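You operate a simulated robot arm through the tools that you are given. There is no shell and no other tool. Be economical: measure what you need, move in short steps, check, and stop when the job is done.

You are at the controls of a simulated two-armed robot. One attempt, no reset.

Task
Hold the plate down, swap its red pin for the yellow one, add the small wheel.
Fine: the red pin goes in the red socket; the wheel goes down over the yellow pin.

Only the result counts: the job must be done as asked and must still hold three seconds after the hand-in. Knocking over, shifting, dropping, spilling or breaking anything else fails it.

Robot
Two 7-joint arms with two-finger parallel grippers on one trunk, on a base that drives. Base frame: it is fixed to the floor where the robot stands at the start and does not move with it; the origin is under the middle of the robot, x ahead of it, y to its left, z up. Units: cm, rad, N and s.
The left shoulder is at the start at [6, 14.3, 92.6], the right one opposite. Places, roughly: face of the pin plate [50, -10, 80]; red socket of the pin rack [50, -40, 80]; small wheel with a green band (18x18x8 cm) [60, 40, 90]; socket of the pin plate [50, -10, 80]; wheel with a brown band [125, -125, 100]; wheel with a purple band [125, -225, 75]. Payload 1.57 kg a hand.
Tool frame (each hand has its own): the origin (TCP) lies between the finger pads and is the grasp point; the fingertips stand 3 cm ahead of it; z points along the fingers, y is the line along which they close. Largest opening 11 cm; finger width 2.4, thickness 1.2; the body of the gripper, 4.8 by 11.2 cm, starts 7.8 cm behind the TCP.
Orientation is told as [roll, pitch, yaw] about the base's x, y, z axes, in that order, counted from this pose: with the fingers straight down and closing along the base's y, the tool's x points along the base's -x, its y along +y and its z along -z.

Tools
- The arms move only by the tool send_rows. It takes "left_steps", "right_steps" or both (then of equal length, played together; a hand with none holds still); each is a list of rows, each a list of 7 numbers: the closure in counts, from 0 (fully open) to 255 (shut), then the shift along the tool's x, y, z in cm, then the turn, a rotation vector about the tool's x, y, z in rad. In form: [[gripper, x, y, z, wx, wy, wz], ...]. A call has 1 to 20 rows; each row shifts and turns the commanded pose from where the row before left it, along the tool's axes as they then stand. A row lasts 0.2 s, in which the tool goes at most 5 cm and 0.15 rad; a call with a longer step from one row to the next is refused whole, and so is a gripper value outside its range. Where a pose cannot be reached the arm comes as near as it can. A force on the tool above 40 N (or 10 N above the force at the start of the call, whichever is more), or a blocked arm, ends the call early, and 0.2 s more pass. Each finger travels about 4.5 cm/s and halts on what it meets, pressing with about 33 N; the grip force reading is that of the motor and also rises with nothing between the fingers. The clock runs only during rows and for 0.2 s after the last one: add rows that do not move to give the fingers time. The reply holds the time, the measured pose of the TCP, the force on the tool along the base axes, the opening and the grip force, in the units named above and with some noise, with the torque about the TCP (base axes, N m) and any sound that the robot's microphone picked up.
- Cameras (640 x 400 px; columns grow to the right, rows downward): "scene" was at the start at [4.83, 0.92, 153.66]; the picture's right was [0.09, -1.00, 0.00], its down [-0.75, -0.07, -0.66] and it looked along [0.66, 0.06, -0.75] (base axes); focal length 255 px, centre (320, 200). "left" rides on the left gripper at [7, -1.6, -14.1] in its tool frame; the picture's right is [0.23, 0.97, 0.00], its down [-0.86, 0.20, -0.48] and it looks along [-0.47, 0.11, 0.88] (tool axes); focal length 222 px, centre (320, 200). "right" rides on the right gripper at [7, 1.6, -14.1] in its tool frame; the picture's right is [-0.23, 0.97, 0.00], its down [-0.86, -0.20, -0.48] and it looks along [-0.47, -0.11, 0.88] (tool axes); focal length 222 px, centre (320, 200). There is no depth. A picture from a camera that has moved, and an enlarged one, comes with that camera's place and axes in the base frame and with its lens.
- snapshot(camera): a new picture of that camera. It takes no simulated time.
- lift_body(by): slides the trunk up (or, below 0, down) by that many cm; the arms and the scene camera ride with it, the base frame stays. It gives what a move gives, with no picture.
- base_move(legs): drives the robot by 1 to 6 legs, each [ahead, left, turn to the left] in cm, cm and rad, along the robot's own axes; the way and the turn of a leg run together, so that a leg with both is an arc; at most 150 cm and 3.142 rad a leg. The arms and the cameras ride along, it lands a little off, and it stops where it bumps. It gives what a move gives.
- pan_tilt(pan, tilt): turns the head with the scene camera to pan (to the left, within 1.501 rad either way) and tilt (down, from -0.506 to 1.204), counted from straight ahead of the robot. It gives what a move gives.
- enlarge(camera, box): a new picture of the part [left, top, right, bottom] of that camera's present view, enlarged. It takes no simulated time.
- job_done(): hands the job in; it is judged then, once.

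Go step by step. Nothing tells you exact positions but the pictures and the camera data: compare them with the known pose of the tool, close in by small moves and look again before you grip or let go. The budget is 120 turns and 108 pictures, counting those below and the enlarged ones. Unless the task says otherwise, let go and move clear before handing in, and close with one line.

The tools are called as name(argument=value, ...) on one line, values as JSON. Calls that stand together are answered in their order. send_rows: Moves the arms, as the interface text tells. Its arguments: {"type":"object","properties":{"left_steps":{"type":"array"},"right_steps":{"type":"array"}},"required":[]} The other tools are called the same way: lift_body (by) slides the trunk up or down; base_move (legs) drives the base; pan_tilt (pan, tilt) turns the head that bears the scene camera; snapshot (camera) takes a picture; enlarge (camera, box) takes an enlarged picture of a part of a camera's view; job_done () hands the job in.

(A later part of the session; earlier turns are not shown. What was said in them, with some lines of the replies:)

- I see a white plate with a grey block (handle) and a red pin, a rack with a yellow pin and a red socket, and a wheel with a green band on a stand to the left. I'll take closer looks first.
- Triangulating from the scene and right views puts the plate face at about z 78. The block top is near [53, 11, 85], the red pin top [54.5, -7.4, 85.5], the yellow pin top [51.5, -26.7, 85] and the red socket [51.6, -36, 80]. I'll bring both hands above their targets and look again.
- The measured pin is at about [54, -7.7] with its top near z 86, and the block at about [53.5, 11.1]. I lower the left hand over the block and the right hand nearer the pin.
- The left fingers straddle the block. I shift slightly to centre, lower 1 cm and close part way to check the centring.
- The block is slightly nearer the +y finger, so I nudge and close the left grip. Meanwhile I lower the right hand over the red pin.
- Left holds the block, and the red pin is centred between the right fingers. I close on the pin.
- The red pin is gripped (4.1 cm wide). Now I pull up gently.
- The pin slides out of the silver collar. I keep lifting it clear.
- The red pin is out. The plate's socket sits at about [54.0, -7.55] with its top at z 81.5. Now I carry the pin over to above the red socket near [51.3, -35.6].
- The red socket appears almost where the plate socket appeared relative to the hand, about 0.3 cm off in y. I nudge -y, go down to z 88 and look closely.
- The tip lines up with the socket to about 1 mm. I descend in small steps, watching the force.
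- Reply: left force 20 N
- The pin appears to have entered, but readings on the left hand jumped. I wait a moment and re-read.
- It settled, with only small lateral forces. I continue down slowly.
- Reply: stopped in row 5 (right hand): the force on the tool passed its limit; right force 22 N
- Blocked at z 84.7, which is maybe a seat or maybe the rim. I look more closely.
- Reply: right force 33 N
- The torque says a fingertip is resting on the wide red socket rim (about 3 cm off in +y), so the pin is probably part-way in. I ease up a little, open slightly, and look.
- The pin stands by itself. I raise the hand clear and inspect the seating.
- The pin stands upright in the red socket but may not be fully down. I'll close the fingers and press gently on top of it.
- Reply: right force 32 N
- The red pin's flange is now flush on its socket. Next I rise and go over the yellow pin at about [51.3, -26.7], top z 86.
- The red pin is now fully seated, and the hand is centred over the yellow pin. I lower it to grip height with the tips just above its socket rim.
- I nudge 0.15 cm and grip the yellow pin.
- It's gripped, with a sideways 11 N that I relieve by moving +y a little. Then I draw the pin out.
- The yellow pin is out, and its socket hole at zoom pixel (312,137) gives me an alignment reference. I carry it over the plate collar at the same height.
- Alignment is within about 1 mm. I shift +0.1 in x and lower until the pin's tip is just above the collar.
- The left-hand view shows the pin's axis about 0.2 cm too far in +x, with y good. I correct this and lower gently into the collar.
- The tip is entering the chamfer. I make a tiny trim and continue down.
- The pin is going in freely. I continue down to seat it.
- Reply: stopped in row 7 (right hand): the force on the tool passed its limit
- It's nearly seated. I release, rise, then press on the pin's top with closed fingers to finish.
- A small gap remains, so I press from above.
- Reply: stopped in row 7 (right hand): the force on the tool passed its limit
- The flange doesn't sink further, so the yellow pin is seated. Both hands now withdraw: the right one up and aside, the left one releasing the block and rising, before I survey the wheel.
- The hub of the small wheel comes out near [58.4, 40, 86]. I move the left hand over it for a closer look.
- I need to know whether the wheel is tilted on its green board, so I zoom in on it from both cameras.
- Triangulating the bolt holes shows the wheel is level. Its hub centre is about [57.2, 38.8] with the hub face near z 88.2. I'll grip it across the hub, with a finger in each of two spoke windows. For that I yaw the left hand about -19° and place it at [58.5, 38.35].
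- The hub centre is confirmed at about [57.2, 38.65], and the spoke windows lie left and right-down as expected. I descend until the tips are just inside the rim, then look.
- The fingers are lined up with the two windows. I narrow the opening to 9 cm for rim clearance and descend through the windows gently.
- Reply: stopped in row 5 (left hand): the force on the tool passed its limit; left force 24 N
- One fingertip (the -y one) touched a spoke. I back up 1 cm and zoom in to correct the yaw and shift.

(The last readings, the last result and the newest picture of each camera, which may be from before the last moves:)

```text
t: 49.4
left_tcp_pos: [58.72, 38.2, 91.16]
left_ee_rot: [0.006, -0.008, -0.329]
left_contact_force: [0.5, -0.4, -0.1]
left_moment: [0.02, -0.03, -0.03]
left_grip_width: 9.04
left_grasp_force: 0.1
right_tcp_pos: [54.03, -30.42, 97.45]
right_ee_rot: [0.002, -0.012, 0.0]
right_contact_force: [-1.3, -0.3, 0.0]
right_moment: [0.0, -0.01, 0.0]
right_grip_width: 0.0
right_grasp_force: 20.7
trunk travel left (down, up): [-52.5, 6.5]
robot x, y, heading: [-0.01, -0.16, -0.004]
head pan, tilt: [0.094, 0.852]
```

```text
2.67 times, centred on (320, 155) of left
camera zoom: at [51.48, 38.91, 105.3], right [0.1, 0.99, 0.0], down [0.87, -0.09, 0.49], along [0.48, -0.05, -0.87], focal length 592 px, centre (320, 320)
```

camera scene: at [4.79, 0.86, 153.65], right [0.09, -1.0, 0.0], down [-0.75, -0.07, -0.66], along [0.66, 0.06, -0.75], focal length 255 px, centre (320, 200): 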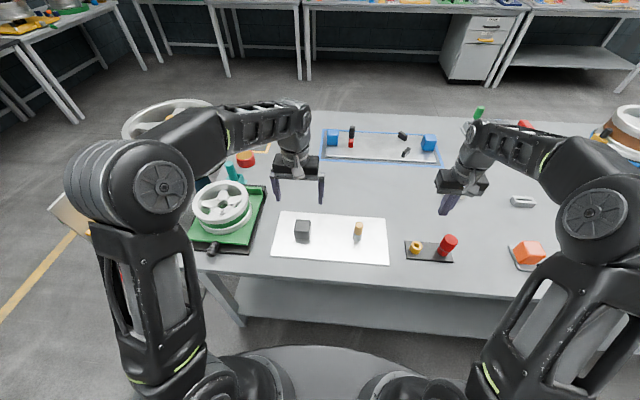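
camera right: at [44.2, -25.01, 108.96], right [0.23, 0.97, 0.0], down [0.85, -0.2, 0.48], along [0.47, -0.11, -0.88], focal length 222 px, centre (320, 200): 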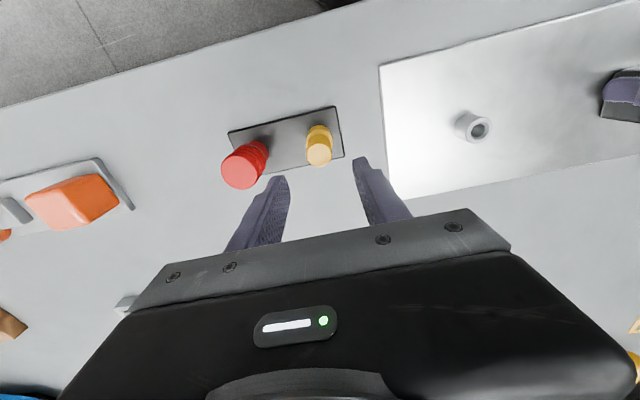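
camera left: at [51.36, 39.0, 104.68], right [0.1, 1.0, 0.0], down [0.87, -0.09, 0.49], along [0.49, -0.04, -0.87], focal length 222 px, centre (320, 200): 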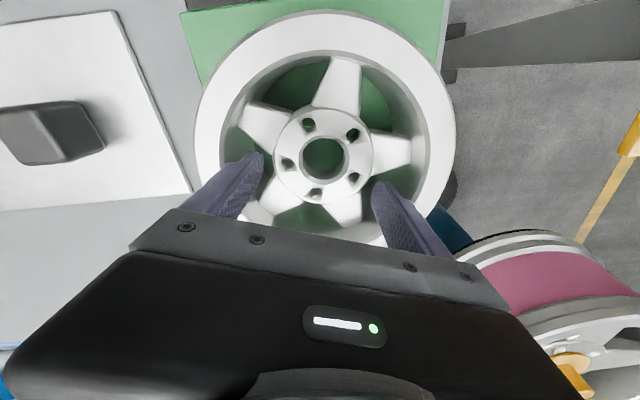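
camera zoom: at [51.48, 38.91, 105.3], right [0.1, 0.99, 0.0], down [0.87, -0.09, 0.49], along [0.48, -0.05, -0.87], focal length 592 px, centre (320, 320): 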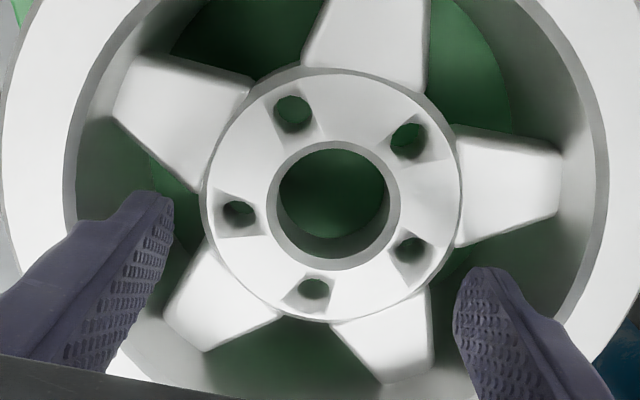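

The spokes widen near the hub, so the fingers need to be farther out. I open to 9.8 cm, shift 0.2 cm along the closing line, and try again.

send_rows(left_steps=[[28, 0, -0.2, 0, 0, 0, 0], [28, 0, 0, 0, 0, 0, 0], [28, 0, 0, 0.5, 0, 0, 0], [28, 0, 0, 0.5, 0, 0, 0], [28, 0, 0, 0.5, 0, 0, 0], [28, 0, 0, 0.5, 0, 0, 0], [28, 0, 0, 0, 0, 0, 0]])

enlarge(camera="left", box=[200, 80, 440, 230])

```text
t: 50.8
left_tcp_pos: [59.18, 38.48, 89.93]
left_ee_rot: [0.013, -0.015, -0.33]
left_contact_force: [0.9, -0.3, -0.6]
left_moment: [-0.07, 0.04, -0.01]
left_grip_width: 9.81
left_grasp_force: 0.0
right_tcp_pos: [54.19, -30.42, 97.33]
right_ee_rot: [0.0, -0.011, -0.001]
right_contact_force: [0.2, 0.1, -0.7]
right_moment: [-0.04, 0.06, 0.02]
right_grip_width: 0.0
right_grasp_force: 21.3
trunk travel left (down, up): [-52.5, 6.5]
robot x, y, heading: [-0.09, 0.22, -0.003]
head pan, tilt: [0.094, 0.852]
stopped in row 6 (left hand): the force on the tool passed its limit (the readings are from after the stop); the commanded pose is now the measured one
```

```text
2.67 times, centred on (320, 155) of left
camera zoom: at [51.7, 39.02, 103.95], right [0.1, 0.99, 0.01], down [0.86, -0.09, 0.49], along [0.49, -0.04, -0.87], focal length 592 px, centre (320, 320)
```

zoom: 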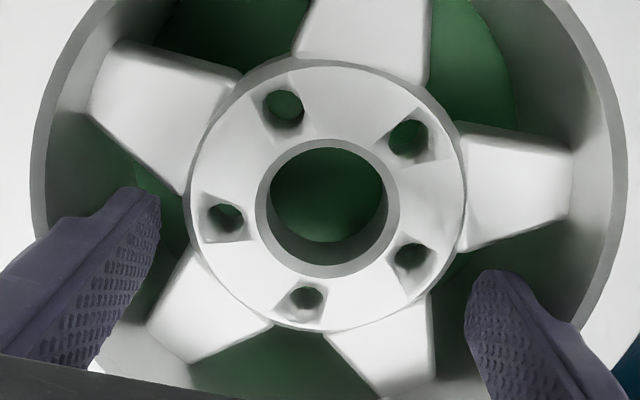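

The tips are now about 1.2 cm below the hub face. I level the hand, recentre slightly, and probe down a bit more to learn where it touches.

send_rows(left_steps=[[28, 0, 0, -0.4, 0.017, 0.01, 0], [28, 0.25, -0.3, 0, 0, 0, 0], [28, 0, 0, 0, 0, 0, 0], [28, 0, 0, 0.3, 0, 0, 0], [28, 0, 0, 0.2, 0, 0, 0], [28, 0, 0, 0.2, 0, 0, 0]])

enlarge(camera="scene", box=[190, 175, 250, 225])

```text
t: 52.1
left_tcp_pos: [58.7, 38.15, 89.67]
left_ee_rot: [-0.003, -0.008, -0.329]
left_contact_force: [2.4, 0.6, 1.5]
left_moment: [0.04, -0.05, -0.13]
left_grip_width: 9.87
left_grasp_force: 0.4
right_tcp_pos: [54.03, -30.56, 97.43]
right_ee_rot: [0.002, -0.009, 0.001]
right_contact_force: [0.2, -0.2, -0.6]
right_moment: [-0.01, 0.02, 0.02]
right_grip_width: 0.04
right_grasp_force: 21.1
trunk travel left (down, up): [-52.5, 6.5]
robot x, y, heading: [-0.08, -0.16, -0.001]
head pan, tilt: [0.094, 0.852]
```

```text
8.00 times, centred on (220, 200) of scene
camera zoom: at [4.85, 0.9, 153.65], right [0.09, -1.0, 0.0], down [-0.75, -0.07, -0.66], along [0.66, 0.06, -0.75], focal length 2041 px, centre (1120, 200)
```

zoom: 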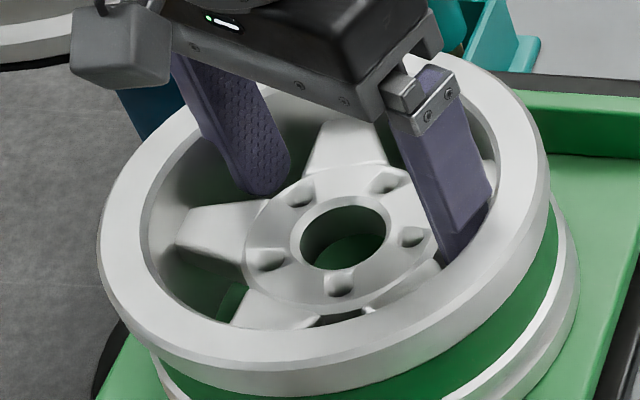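

It moves freely so far. I continue down.

send_rows(left_steps=[[28, -0.1, 0, 0.3, 0, 0, 0], [28, 0, 0, 0.4, 0, 0, 0], [28, 0, 0, 0.4, 0, 0, 0], [28, 0, 0, 0.4, 0, 0, 0]])

```text
t: 53.0
left_tcp_pos: [59.01, 38.17, 89.41]
left_ee_rot: [-0.001, -0.02, -0.327]
left_contact_force: [-7.8, 0.2, 19.9]
left_moment: [-1.3, 0.09, -0.46]
left_grip_width: 9.87
left_grasp_force: 1.4
right_tcp_pos: [53.97, -30.55, 97.65]
right_ee_rot: [0.0, -0.014, 0.0]
right_contact_force: [0.1, 1.4, 0.1]
right_moment: [-0.05, 0.01, -0.02]
right_grip_width: 0.0
right_grasp_force: 21.5
trunk travel left (down, up): [-52.5, 6.5]
robot x, y, heading: [-0.03, -0.35, 0.002]
head pan, tilt: [0.094, 0.852]
stopped in row 4 (left hand): the force on the tool passed its limit (the readings are from after the stop); the commanded pose is now the measured one
```

The contact is now at the rim wall, with the tips about 1.8 cm below the hub face, which is deep enough. I level the hand and close on the hub.

send_rows(left_steps=[[28, 0.1, 0, -0.2, 0.0065, 0.019, 0], [60, 0, 0, 0, 0, 0, 0], [90, 0, 0, 0, 0, 0, 0], [120, 0, 0, 0, 0, 0, 0], [160, 0, 0, 0, 0, 0, 0], [255, 0, 0, 0, 0, 0, 0], [255, 0, 0, 0, 0, 0, 0], [255, 0, 0, 0, 0, 0, 0]])

enlarge(camera="left", box=[200, 80, 440, 230])

```text
t: 54.8
left_tcp_pos: [58.86, 38.18, 89.23]
left_ee_rot: [-0.009, 0.005, -0.329]
left_contact_force: [0.1, 0.7, -0.1]
left_moment: [-0.06, -0.13, -0.01]
left_grip_width: 8.44
left_grasp_force: 33.5
right_tcp_pos: [54.17, -30.48, 97.37]
right_ee_rot: [0.001, -0.01, 0.0]
right_contact_force: [0.2, -0.4, 0.5]
right_moment: [0.01, 0.0, 0.0]
right_grip_width: 0.0
right_grasp_force: 21.7
trunk travel left (down, up): [-52.5, 6.5]
robot x, y, heading: [0.25, -0.08, -0.001]
head pan, tilt: [0.094, 0.852]
```

```text
2.67 times, centred on (320, 155) of left
camera zoom: at [51.77, 38.98, 103.42], right [0.1, 1.0, -0.01], down [0.88, -0.08, 0.47], along [0.47, -0.05, -0.88], focal length 592 px, centre (320, 320)
```

zoom: 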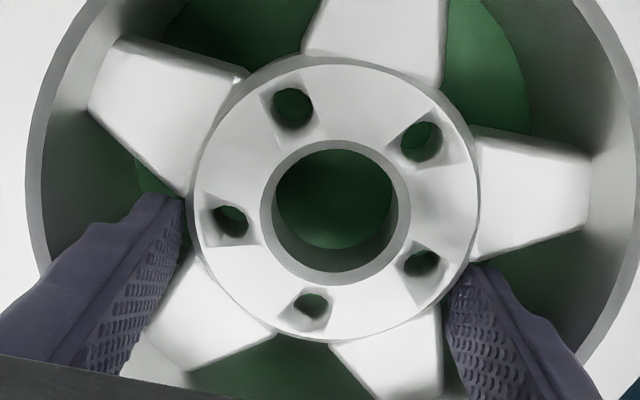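

It's gripped at 8.4 cm across the hub. I do a small test lift.

send_rows(left_steps=[[255, 0, 0, -0.3, 0, 0, 0], [255, 0, 0, -0.3, 0, 0, 0], [255, 0, 0, -0.4, 0, 0, 0], [255, 0, 0, -0.5, 0, 0, 0], [255, 0, 0, 0, 0, 0, 0]])

enlarge(camera="scene", box=[180, 175, 260, 240])

enlarge(camera="left", box=[200, 80, 440, 230])

```text
t: 56.0
left_tcp_pos: [58.95, 38.24, 90.85]
left_ee_rot: [-0.008, 0.004, -0.329]
left_contact_force: [-0.7, 0.3, -8.3]
left_moment: [-0.04, -0.13, -0.01]
left_grip_width: 8.4
left_grasp_force: 32.8
right_tcp_pos: [54.16, -30.39, 97.55]
right_ee_rot: [0.002, -0.01, 0.001]
right_contact_force: [-0.6, 0.2, 0.1]
right_moment: [0.0, 0.03, 0.01]
right_grip_width: 0.0
right_grasp_force: 21.0
trunk travel left (down, up): [-52.5, 6.5]
robot x, y, heading: [0.19, -0.2, -0.003]
head pan, tilt: [0.094, 0.852]
```

```text
6.15 times, centred on (220, 208) of scene
camera zoom: at [4.89, 0.96, 153.65], right [0.09, -1.0, 0.0], down [-0.75, -0.07, -0.66], along [0.66, 0.06, -0.75], focal length 1570 px, centre (935, 154)
```

zoom: 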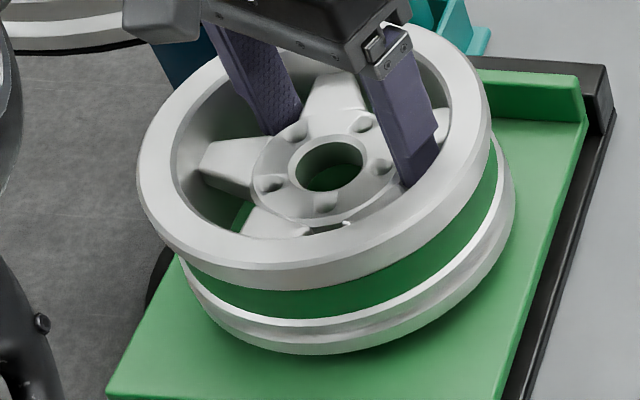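

```text
2.67 times, centred on (320, 155) of left
camera zoom: at [51.86, 38.93, 104.99], right [0.1, 1.0, -0.01], down [0.88, -0.08, 0.47], along [0.47, -0.05, -0.88], focal length 592 px, centre (320, 320)
```

zoom: 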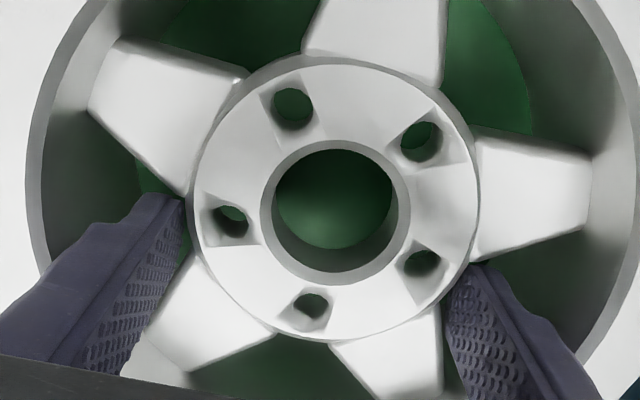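

The wheel lifts cleanly and level, at about 0.85 kg. I raise it and carry it to above the yellow pin while the right hand moves farther aside.

send_rows(left_steps=[[255, 0, 0, -1.4, 0, 0, 0], [255, 0, 0, -1.5, 0, 0, 0], [255, 0, 0, -1.5, 0, 0, 0], [255, 0, 0, -1.5, 0, 0, 0], [255, 0, 0, -1.5, 0, 0, 0], [255, -0.4, -1.4, 0, 0, 0, 0], [255, -0.8, -2.9, 0, 0, 0, 0], [255, -0.9, -3.1, 0, 0, 0, 0], [255, -0.9, -3.1, 0, 0, 0, 0], [255, -0.9, -3.1, 0, 0, 0, 0], [255, -0.9, -3.1, 0, 0, 0, 0], [255, -0.9, -3.1, 0, 0, 0, 0], [255, -0.9, -3.1, 0, 0, 0, 0], [255, -0.9, -3.1, 0, 0, 0, 0], [255, -0.9, -3.1, 0, 0, 0, 0], [255, -0.9, -3.1, 0, 0, 0, 0], [255, -0.9, -3.1, 0, 0, 0, 0], [255, -0.8, -2.9, 0, 0, 0, 0], [255, 0, 0, 0, 0, 0, 0], [255, 0, 0, 0, 0, 0, 0]], right_steps=[[255, 0, -2, -0.5, 0, 0, 0], [255, 0, -2, -0.5, 0, 0, 0], [255, 0, -2, -0.5, 0, 0, 0], [255, 0, -2, -0.5, 0, 0, 0], [255, 0, -2, -0.5, 0, 0, 0], [255, 0, 0, 0, 0, 0, 0], [255, 0, 0, 0, 0, 0, 0], [255, 0, 0, 0, 0, 0, 0], [255, 0, 0, 0, 0, 0, 0], [255, 0, 0, 0, 0, 0, 0], [255, 0, 0, 0, 0, 0, 0], [255, 0, 0, 0, 0, 0, 0], [255, 0, 0, 0, 0, 0, 0], [255, 0, 0, 0, 0, 0, 0], [255, 0, 0, 0, 0, 0, 0], [255, 0, 0, 0, 0, 0, 0], [255, 0, 0, 0, 0, 0, 0], [255, 0, 0, 0, 0, 0, 0], [255, 0, 0, 0, 0, 0, 0], [255, 0, 0, 0, 0, 0, 0]])

snapshot(camera="scene")

enlarge(camera="left", box=[200, 80, 440, 230])

snapshot(camera="right")

```text
t: 60.2
left_tcp_pos: [57.03, -1.59, 98.42]
left_ee_rot: [-0.007, 0.003, -0.324]
left_contact_force: [0.2, 0.3, -7.4]
left_moment: [-0.04, -0.15, 0.03]
left_grip_width: 8.4
left_grasp_force: 32.9
right_tcp_pos: [54.17, -40.51, 99.97]
right_ee_rot: [0.0, -0.01, 0.001]
right_contact_force: [-0.1, 0.1, -0.4]
right_moment: [-0.01, 0.01, -0.02]
right_grip_width: 0.0
right_grasp_force: 20.9
trunk travel left (down, up): [-52.5, 6.5]
robot x, y, heading: [0.32, -0.17, 0.0]
head pan, tilt: [0.094, 0.852]
```

```text
33 pictures are left
camera scene: at [4.89, 0.87, 153.65], right [0.09, -1.0, 0.0], down [-0.75, -0.07, -0.66], along [0.66, 0.06, -0.75], focal length 255 px, centre (320, 200)
```

scene: 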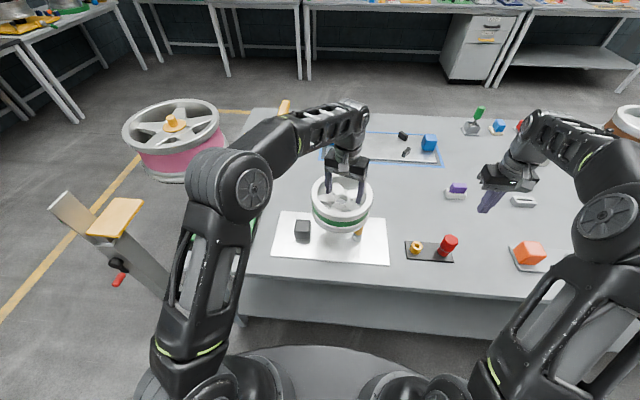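

```text
2.67 times, centred on (320, 155) of left
camera zoom: at [49.97, -0.76, 112.66], right [0.1, 1.0, -0.01], down [0.88, -0.08, 0.47], along [0.47, -0.05, -0.88], focal length 592 px, centre (320, 320)
```

zoom: 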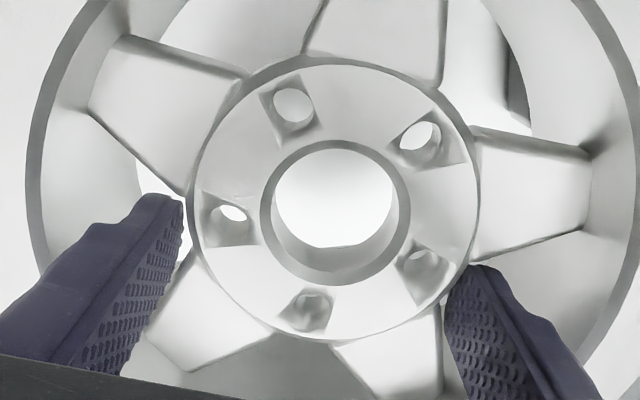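

```text
31 pictures are left
camera right: at [47.05, -38.93, 114.0], right [0.23, 0.97, 0.0], down [0.85, -0.2, 0.49], along [0.48, -0.11, -0.87], focal length 222 px, centre (320, 200)
```

right: 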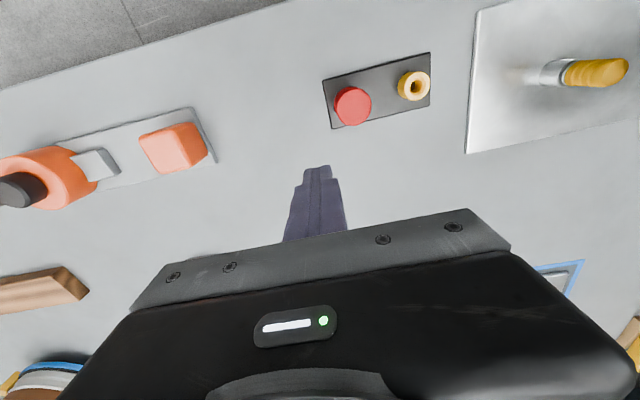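

I stopped about 6.5 cm short in y. I move the remainder and look through the hub hole for the pin.

send_rows(left_steps=[[255, -0.4, -1.6, 0, 0, 0, 0], [255, -0.4, -1.6, 0, 0, 0, 0], [255, -0.4, -1.6, 0, 0, 0, 0], [255, -0.3, -1.5, 0, 0, 0, 0], [255, 0, 0, 0, 0, 0, 0], [255, 0, 0, 0, 0, 0, 0]])

enlarge(camera="left", box=[200, 80, 440, 230])

enlarge(camera="scene", box=[300, 160, 400, 250])

```text
t: 61.6
left_tcp_pos: [56.62, -7.98, 98.46]
left_ee_rot: [-0.007, 0.003, -0.329]
left_contact_force: [-0.7, 0.2, -7.5]
left_moment: [-0.07, -0.12, -0.03]
left_grip_width: 8.41
left_grasp_force: 32.7
right_tcp_pos: [54.16, -40.63, 99.99]
right_ee_rot: [0.003, -0.011, 0.0]
right_contact_force: [0.0, -0.1, 0.5]
right_moment: [0.0, -0.01, -0.03]
right_grip_width: 0.0
right_grasp_force: 21.1
trunk travel left (down, up): [-52.5, 6.5]
robot x, y, heading: [-0.03, -0.21, -0.003]
head pan, tilt: [0.094, 0.852]
```

```text
2.67 times, centred on (320, 155) of left
camera zoom: at [49.42, -7.15, 112.62], right [0.1, 1.0, -0.01], down [0.88, -0.08, 0.47], along [0.47, -0.05, -0.88], focal length 592 px, centre (320, 320)
```

zoom: 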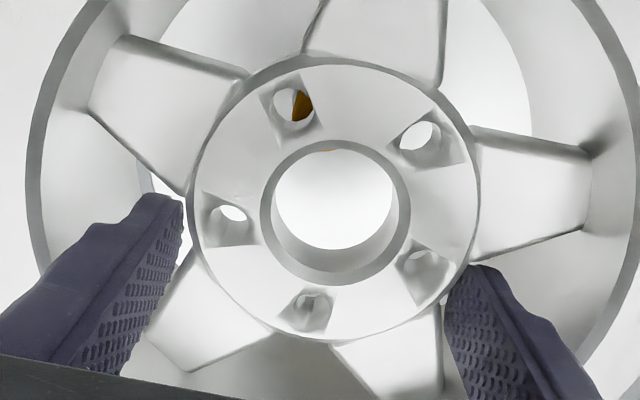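

```text
4.44 times, centred on (350, 205) of scene
camera zoom: at [4.88, 0.87, 153.65], right [0.09, -1.0, 0.0], down [-0.75, -0.07, -0.66], along [0.66, 0.06, -0.75], focal length 1134 px, centre (187, 178)
```

zoom: 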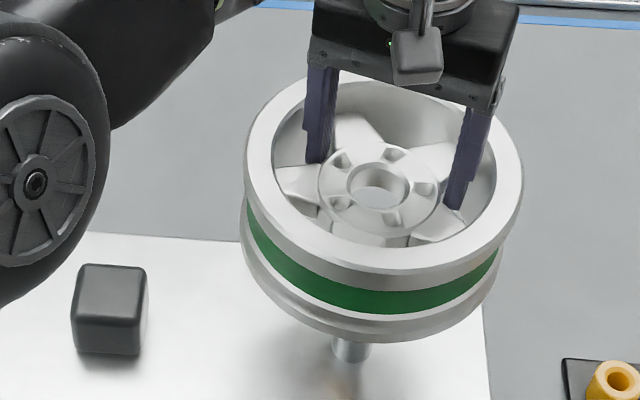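

Part of the pin shows through the hub. Measured hub centre is [54.2, -7.3] against the pin at [54.0, -7.5]. I shift by that and lower to bring the hub just above the pin.

send_rows(left_steps=[[255, 0.12, -0.25, 0.8, 0, 0, 0], [255, 0, 0, 1.2, 0, 0, 0], [255, 0, 0, 1.2, 0, 0, 0], [255, 0, 0, 1.2, 0, 0, 0], [255, 0, 0, 0.6, 0, 0, 0], [255, 0, 0, 0, 0, 0, 0], [255, 0, 0, 0, 0, 0, 0]])

enlarge(camera="left", box=[260, 110, 380, 185])

enlarge(camera="scene", box=[320, 180, 400, 245])

```text
t: 63.2
left_tcp_pos: [56.25, -8.02, 93.34]
left_ee_rot: [-0.007, 0.004, -0.326]
left_contact_force: [-0.3, -0.3, -7.2]
left_moment: [-0.06, -0.14, -0.04]
left_grip_width: 8.42
left_grasp_force: 32.9
right_tcp_pos: [54.05, -40.58, 99.95]
right_ee_rot: [0.003, -0.012, 0.0]
right_contact_force: [-0.3, -0.8, -0.4]
right_moment: [0.0, 0.01, 0.01]
right_grip_width: 0.02
right_grasp_force: 21.4
trunk travel left (down, up): [-52.5, 6.5]
robot x, y, heading: [-0.35, -0.32, -0.002]
head pan, tilt: [0.094, 0.852]
```

```text
5.33 times, centred on (320, 148) of left
camera zoom: at [49.16, -7.38, 107.62], right [0.1, 1.0, -0.01], down [0.88, -0.08, 0.47], along [0.47, -0.05, -0.88], focal length 1185 px, centre (320, 480)
```

zoom: 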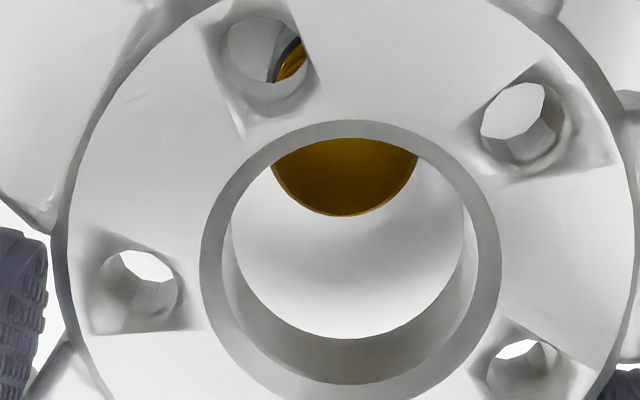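

```text
6.15 times, centred on (360, 212) of scene
camera zoom: at [4.88, 0.88, 153.65], right [0.09, -1.0, 0.0], down [-0.75, -0.07, -0.66], along [0.66, 0.06, -0.75], focal length 1570 px, centre (74, 123)
```

zoom: 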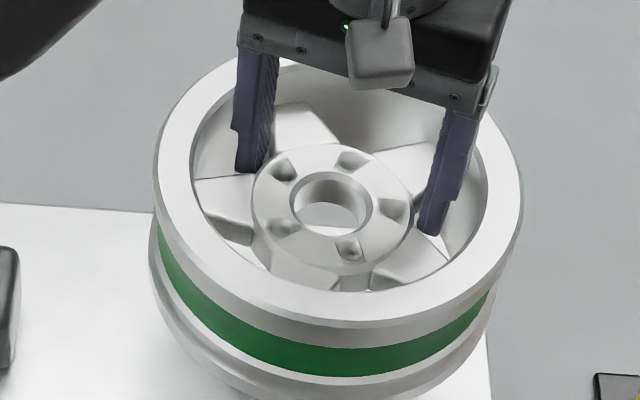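

The hub is centred in y but about 0.3 cm too far in +x. I shift back and lower until the hub's underside is just above the pin top.

send_rows(left_steps=[[255, 0.24, -0.08, 0.5, 0, 0, 0], [255, 0, 0, 0.9, 0, 0, 0], [255, 0, 0, 0.9, 0, 0, 0], [255, 0, 0, 0.6, 0, 0, 0], [255, 0, 0, 0, 0, 0, 0], [255, 0, 0, 0, 0, 0, 0]])

enlarge(camera="left", box=[260, 110, 380, 185])

enlarge(camera="scene", box=[320, 190, 400, 255])

```text
t: 64.6
left_tcp_pos: [55.95, -8.18, 90.5]
left_ee_rot: [-0.008, 0.003, -0.326]
left_contact_force: [0.2, 0.6, -7.9]
left_moment: [-0.03, -0.15, -0.03]
left_grip_width: 8.4
left_grasp_force: 32.9
right_tcp_pos: [54.06, -40.55, 100.0]
right_ee_rot: [0.002, -0.01, -0.001]
right_contact_force: [0.3, 1.2, -0.3]
right_moment: [0.01, -0.01, 0.02]
right_grip_width: 0.02
right_grasp_force: 21.0
trunk travel left (down, up): [-52.5, 6.5]
robot x, y, heading: [0.15, -0.12, -0.001]
head pan, tilt: [0.094, 0.852]
```

```text
5.33 times, centred on (320, 148) of left
camera zoom: at [48.9, -7.34, 104.69], right [0.1, 1.0, -0.01], down [0.88, -0.08, 0.47], along [0.47, -0.05, -0.88], focal length 1185 px, centre (320, 480)
```

zoom: 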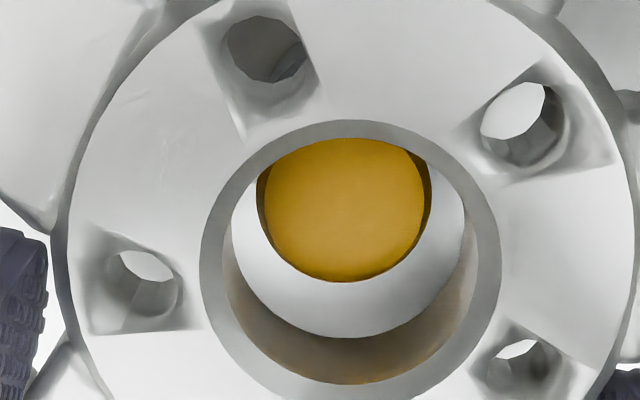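

```text
6.15 times, centred on (360, 222) of scene
camera zoom: at [4.88, 0.88, 153.65], right [0.09, -1.0, 0.0], down [-0.75, -0.07, -0.66], along [0.66, 0.06, -0.75], focal length 1570 px, centre (74, 62)
```

zoom: 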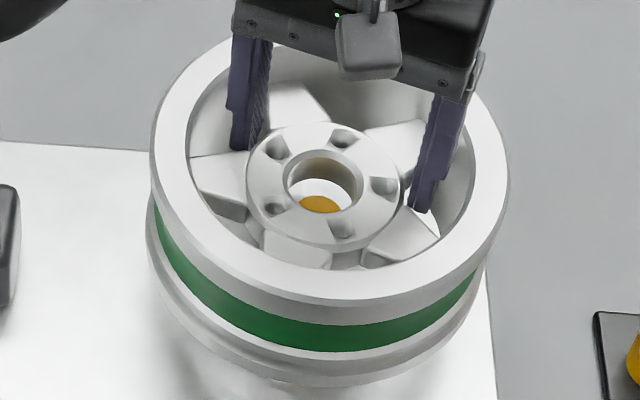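

The pin is now centred in the hub bore within about 1 mm. I lower the wheel over the pin in small steps.

send_rows(left_steps=[[255, 0.05, -0.03, 0.4, 0, 0, 0], [255, 0, 0, 0.4, 0, 0, 0], [255, 0, 0, 0.4, 0, 0, 0], [255, 0, 0, 0.4, 0, 0, 0], [255, 0, 0, 0.4, 0, 0, 0], [255, 0, 0, 0.4, 0, 0, 0], [255, 0, 0, 0.4, 0, 0, 0], [255, 0, 0, 0, 0, 0, 0]])

enlarge(camera="left", box=[260, 110, 380, 185])

enlarge(camera="scene", box=[320, 190, 400, 255])

```text
t: 66.4
left_tcp_pos: [56.01, -8.19, 87.75]
left_ee_rot: [-0.007, 0.003, -0.328]
left_contact_force: [-0.7, -0.1, -7.9]
left_moment: [-0.09, -0.12, -0.03]
left_grip_width: 8.46
left_grasp_force: 32.9
right_tcp_pos: [54.07, -40.5, 100.04]
right_ee_rot: [0.002, -0.012, -0.001]
right_contact_force: [0.5, 0.1, -0.1]
right_moment: [-0.02, 0.0, -0.02]
right_grip_width: 0.0
right_grasp_force: 20.9
trunk travel left (down, up): [-52.5, 6.5]
robot x, y, heading: [-0.06, -0.02, -0.005]
head pan, tilt: [0.094, 0.852]
```

```text
5.33 times, centred on (320, 148) of left
camera zoom: at [48.82, -7.4, 101.99], right [0.1, 1.0, -0.01], down [0.88, -0.08, 0.47], along [0.47, -0.05, -0.88], focal length 1185 px, centre (320, 480)
```

zoom: 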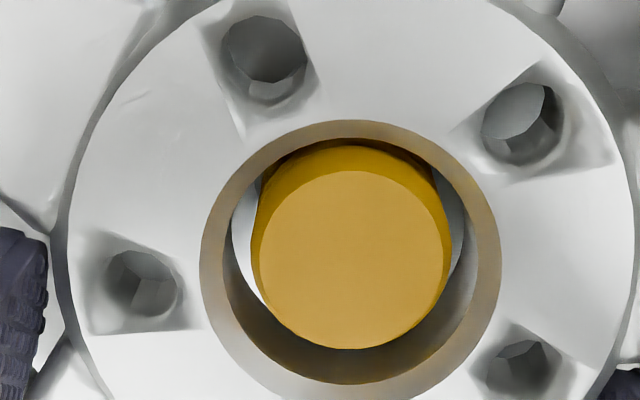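

```text
6.15 times, centred on (360, 222) of scene
camera zoom: at [4.88, 0.88, 153.65], right [0.09, -1.0, 0.0], down [-0.75, -0.07, -0.66], along [0.66, 0.06, -0.75], focal length 1570 px, centre (74, 62)
```

zoom: 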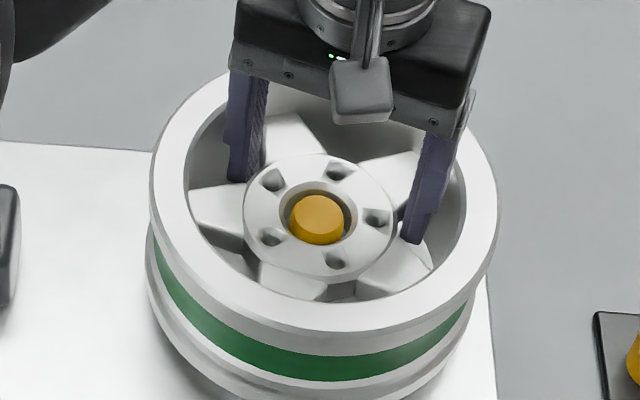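

The pin has entered the bore, well centred and with no contact force. I continue lowering until the wheel rests on the plate.

send_rows(left_steps=[[255, 0, 0, 0.4, 0, 0, 0], [255, 0, 0, 0.4, 0, 0, 0], [255, 0, 0, 0.4, 0, 0, 0], [255, 0, 0, 0.2, 0, 0, 0], [255, 0, 0, 0.2, 0, 0, 0], [255, 0, 0, 0.2, 0, 0, 0], [255, 0, 0, 0.2, 0, 0, 0]])

enlarge(camera="scene", box=[310, 190, 410, 275])

```text
t: 68.0
left_tcp_pos: [56.0, -8.23, 85.86]
left_ee_rot: [-0.007, 0.005, -0.328]
left_contact_force: [0.4, 0.6, -8.4]
left_moment: [0.0, -0.11, -0.02]
left_grip_width: 8.43
left_grasp_force: 32.9
right_tcp_pos: [54.07, -40.53, 100.06]
right_ee_rot: [0.002, -0.01, 0.0]
right_contact_force: [-0.3, -0.1, 0.1]
right_moment: [0.02, 0.0, 0.02]
right_grip_width: 0.0
right_grasp_force: 21.3
trunk travel left (down, up): [-52.5, 6.5]
robot x, y, heading: [-0.26, 0.09, 0.001]
head pan, tilt: [0.094, 0.852]
```

```text
4.71 times, centred on (360, 232) of scene
camera zoom: at [4.89, 0.88, 153.65], right [0.09, -1.0, 0.0], down [-0.75, -0.07, -0.66], along [0.66, 0.06, -0.75], focal length 1201 px, centre (132, 47)
```

zoom: 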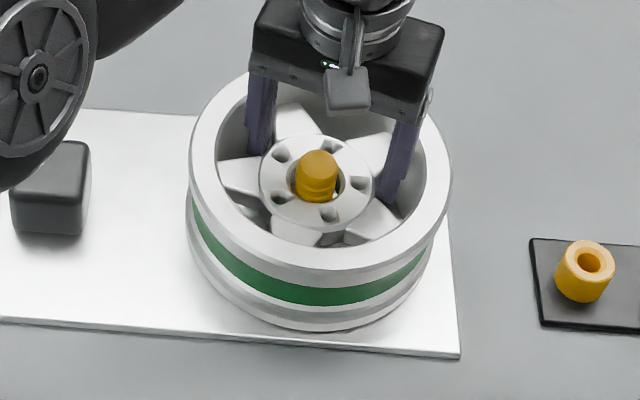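

The pin stands through the hub and the wheel is almost on the plate. I continue to contact.

send_rows(left_steps=[[255, 0, 0, 0.2, 0, 0, 0], [255, 0, 0, 0.2, 0, 0, 0], [255, 0, 0, 0.2, 0, 0, 0]])

```text
t: 68.8
left_tcp_pos: [55.9, -8.16, 85.62]
left_ee_rot: [-0.009, -0.005, -0.327]
left_contact_force: [-0.9, 4.4, 20.6]
left_moment: [0.72, 0.4, 0.05]
left_grip_width: 8.45
left_grasp_force: 33.4
right_tcp_pos: [53.84, -40.45, 100.14]
right_ee_rot: [0.002, -0.014, 0.001]
right_contact_force: [-0.3, 0.3, 0.1]
right_moment: [-0.02, 0.0, -0.01]
right_grip_width: 0.03
right_grasp_force: 21.3
trunk travel left (down, up): [-52.5, 6.5]
robot x, y, heading: [0.14, 0.22, 0.001]
head pan, tilt: [0.094, 0.852]
```

The wheel is resting on the plate (20 N up). I ease off, open slightly and rise straight up.

send_rows(left_steps=[[255, 0, 0, -0.2, 0, 0, 0], [200, 0, 0, 0, 0, 0, 0], [100, 0, 0, 0, 0, 0, 0], [42, 0, 0, 0, 0, 0, 0], [42, 0, 0, 0, 0, 0, 0], [42, 0, 0, 0, 0, 0, 0]])

enlarge(camera="left", box=[200, 80, 440, 230])

```text
t: 70.2
left_tcp_pos: [55.82, -8.21, 85.43]
left_ee_rot: [-0.008, 0.005, -0.329]
left_contact_force: [-2.5, -0.6, -0.3]
left_moment: [-0.1, 0.0, 0.0]
left_grip_width: 8.98
left_grasp_force: 0.1
right_tcp_pos: [53.98, -40.46, 100.02]
right_ee_rot: [0.001, -0.013, -0.001]
right_contact_force: [0.6, 0.2, 0.4]
right_moment: [-0.03, 0.0, 0.02]
right_grip_width: 0.0
right_grasp_force: 21.2
trunk travel left (down, up): [-52.5, 6.5]
robot x, y, heading: [-0.09, -0.4, 0.0]
head pan, tilt: [0.094, 0.852]
```

```text
2.67 times, centred on (320, 155) of left
camera zoom: at [48.69, -7.46, 99.58], right [0.1, 1.0, -0.01], down [0.88, -0.08, 0.47], along [0.47, -0.05, -0.88], focal length 592 px, centre (320, 320)
```

zoom: 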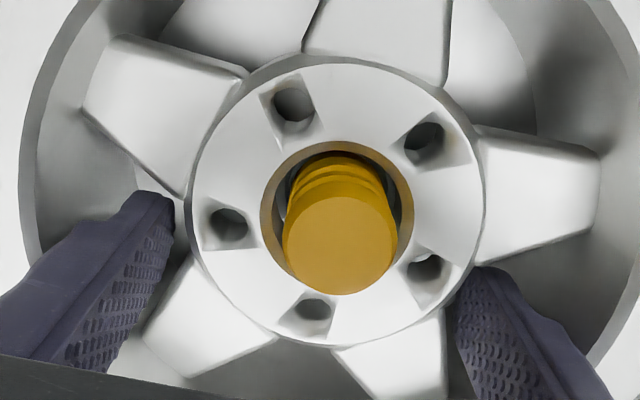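

The fingers are free, with the +y one still close to the hub. I centre by 0.12 cm and rise slowly.

send_rows(left_steps=[[38, 0, 0.12, 0, 0, 0, 0], [38, 0, 0, -0.4, 0, 0, 0], [38, 0, 0, -0.6, 0, 0, 0], [38, 0, 0, -0.8, 0, 0, 0], [38, 0, 0, -1.5, 0, 0, 0], [38, 0, 0, -3, 0, 0, 0], [38, 0, 0, -4, 0, 0, 0], [38, 0, 0, -4, 0, 0, 0], [38, 0, 0, 0, 0, 0, 0]])

snapshot(camera="left")

enlarge(camera="scene", box=[260, 180, 480, 290])

```text
t: 72.2
left_tcp_pos: [56.0, -8.18, 99.81]
left_ee_rot: [-0.007, 0.004, -0.33]
left_contact_force: [0.4, 0.0, 0.0]
left_moment: [0.01, 0.0, -0.01]
left_grip_width: 9.37
left_grasp_force: 0.1
right_tcp_pos: [54.0, -40.5, 99.96]
right_ee_rot: [0.002, -0.01, 0.0]
right_contact_force: [-0.3, 0.2, -0.6]
right_moment: [-0.01, 0.0, -0.02]
right_grip_width: 0.0
right_grasp_force: 21.7
trunk travel left (down, up): [-52.5, 6.5]
robot x, y, heading: [-0.13, 0.04, 0.005]
head pan, tilt: [0.094, 0.852]
```

```text
20 pictures are left
camera left: at [48.86, -7.39, 114.03], right [0.1, 1.0, -0.01], down [0.88, -0.08, 0.47], along [0.47, -0.05, -0.88], focal length 222 px, centre (320, 200)
```

left: 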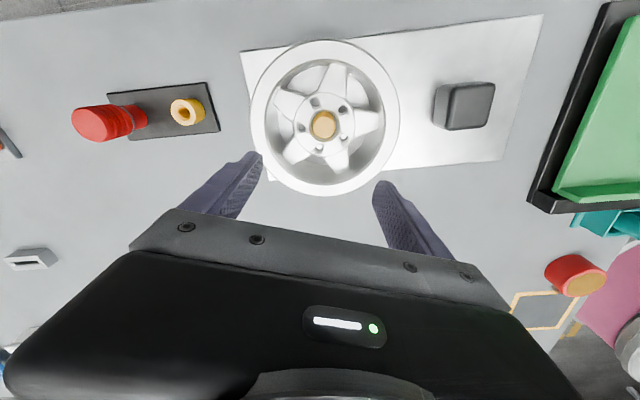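

```text
2.91 times, centred on (370, 235) of scene
camera zoom: at [4.83, 0.89, 153.65], right [0.09, -1.0, 0.0], down [-0.75, -0.07, -0.66], along [0.66, 0.06, -0.75], focal length 742 px, centre (174, 98)
```

zoom: 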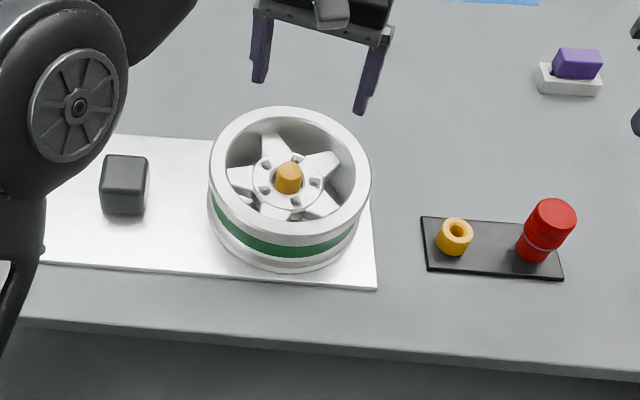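

The wheel sits flat with the yellow pin through its hub. I move the left hand clear and check the red pin and wheel once more.

send_rows(left_steps=[[38, 0.5, 3, -1, 0, 0, 0], [38, 0.5, 3, -1, 0, 0, 0], [38, 0.5, 3, 0, 0, 0, 0], [38, 0.5, 3, 0, 0, 0, 0], [38, 0.5, 3, 0, 0, 0, 0], [38, 0, 0, 0, 0, 0, 0]])

enlarge(camera="scene", box=[400, 215, 464, 255])

enlarge(camera="scene", box=[315, 200, 395, 265])

```text
t: 73.6
left_tcp_pos: [58.39, 6.99, 101.53]
left_ee_rot: [-0.008, 0.004, -0.327]
left_contact_force: [0.4, 0.1, 0.1]
left_moment: [0.02, -0.01, -0.02]
left_grip_width: 9.39
left_grasp_force: 0.0
right_tcp_pos: [54.11, -40.56, 100.02]
right_ee_rot: [0.002, -0.012, 0.001]
right_contact_force: [0.2, 0.2, 0.9]
right_moment: [0.01, 0.0, 0.02]
right_grip_width: 0.0
right_grasp_force: 21.8
trunk travel left (down, up): [-52.5, 6.5]
robot x, y, heading: [0.15, 0.24, -0.004]
head pan, tilt: [0.094, 0.852]
```

```text
10.00 times, centred on (432, 235) of scene
camera zoom: at [4.81, 0.86, 153.66], right [0.09, -1.0, 0.0], down [-0.75, -0.07, -0.66], along [0.66, 0.06, -0.75], focal length 2552 px, centre (-800, -150)
```

zoom: 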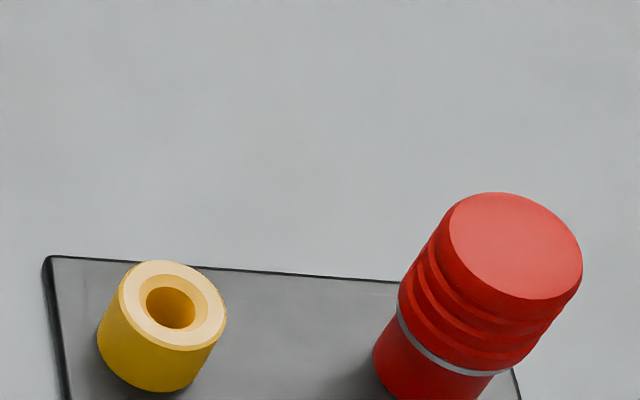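

```text
6.15 times, centred on (355, 232) of scene
camera zoom: at [4.81, 0.86, 153.66], right [0.09, -1.0, 0.0], down [-0.75, -0.07, -0.66], along [0.66, 0.06, -0.75], focal length 1570 px, centre (105, 0)
```

zoom: 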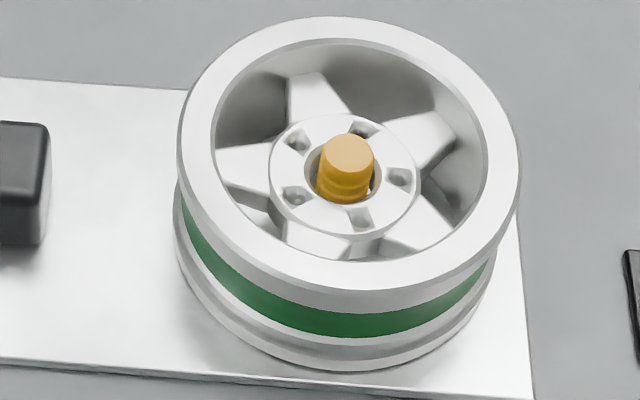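

The red pin is seated flush in the red socket, the yellow pin is in the plate, and the small wheel lies flat over it. Both hands are clear, so I hand in.

job_done()

```text
The job is handed in.
```

The job is handed in: the red pin is in the red socket, the yellow pin is in the plate, and the small wheel sits flat over the yellow pin.
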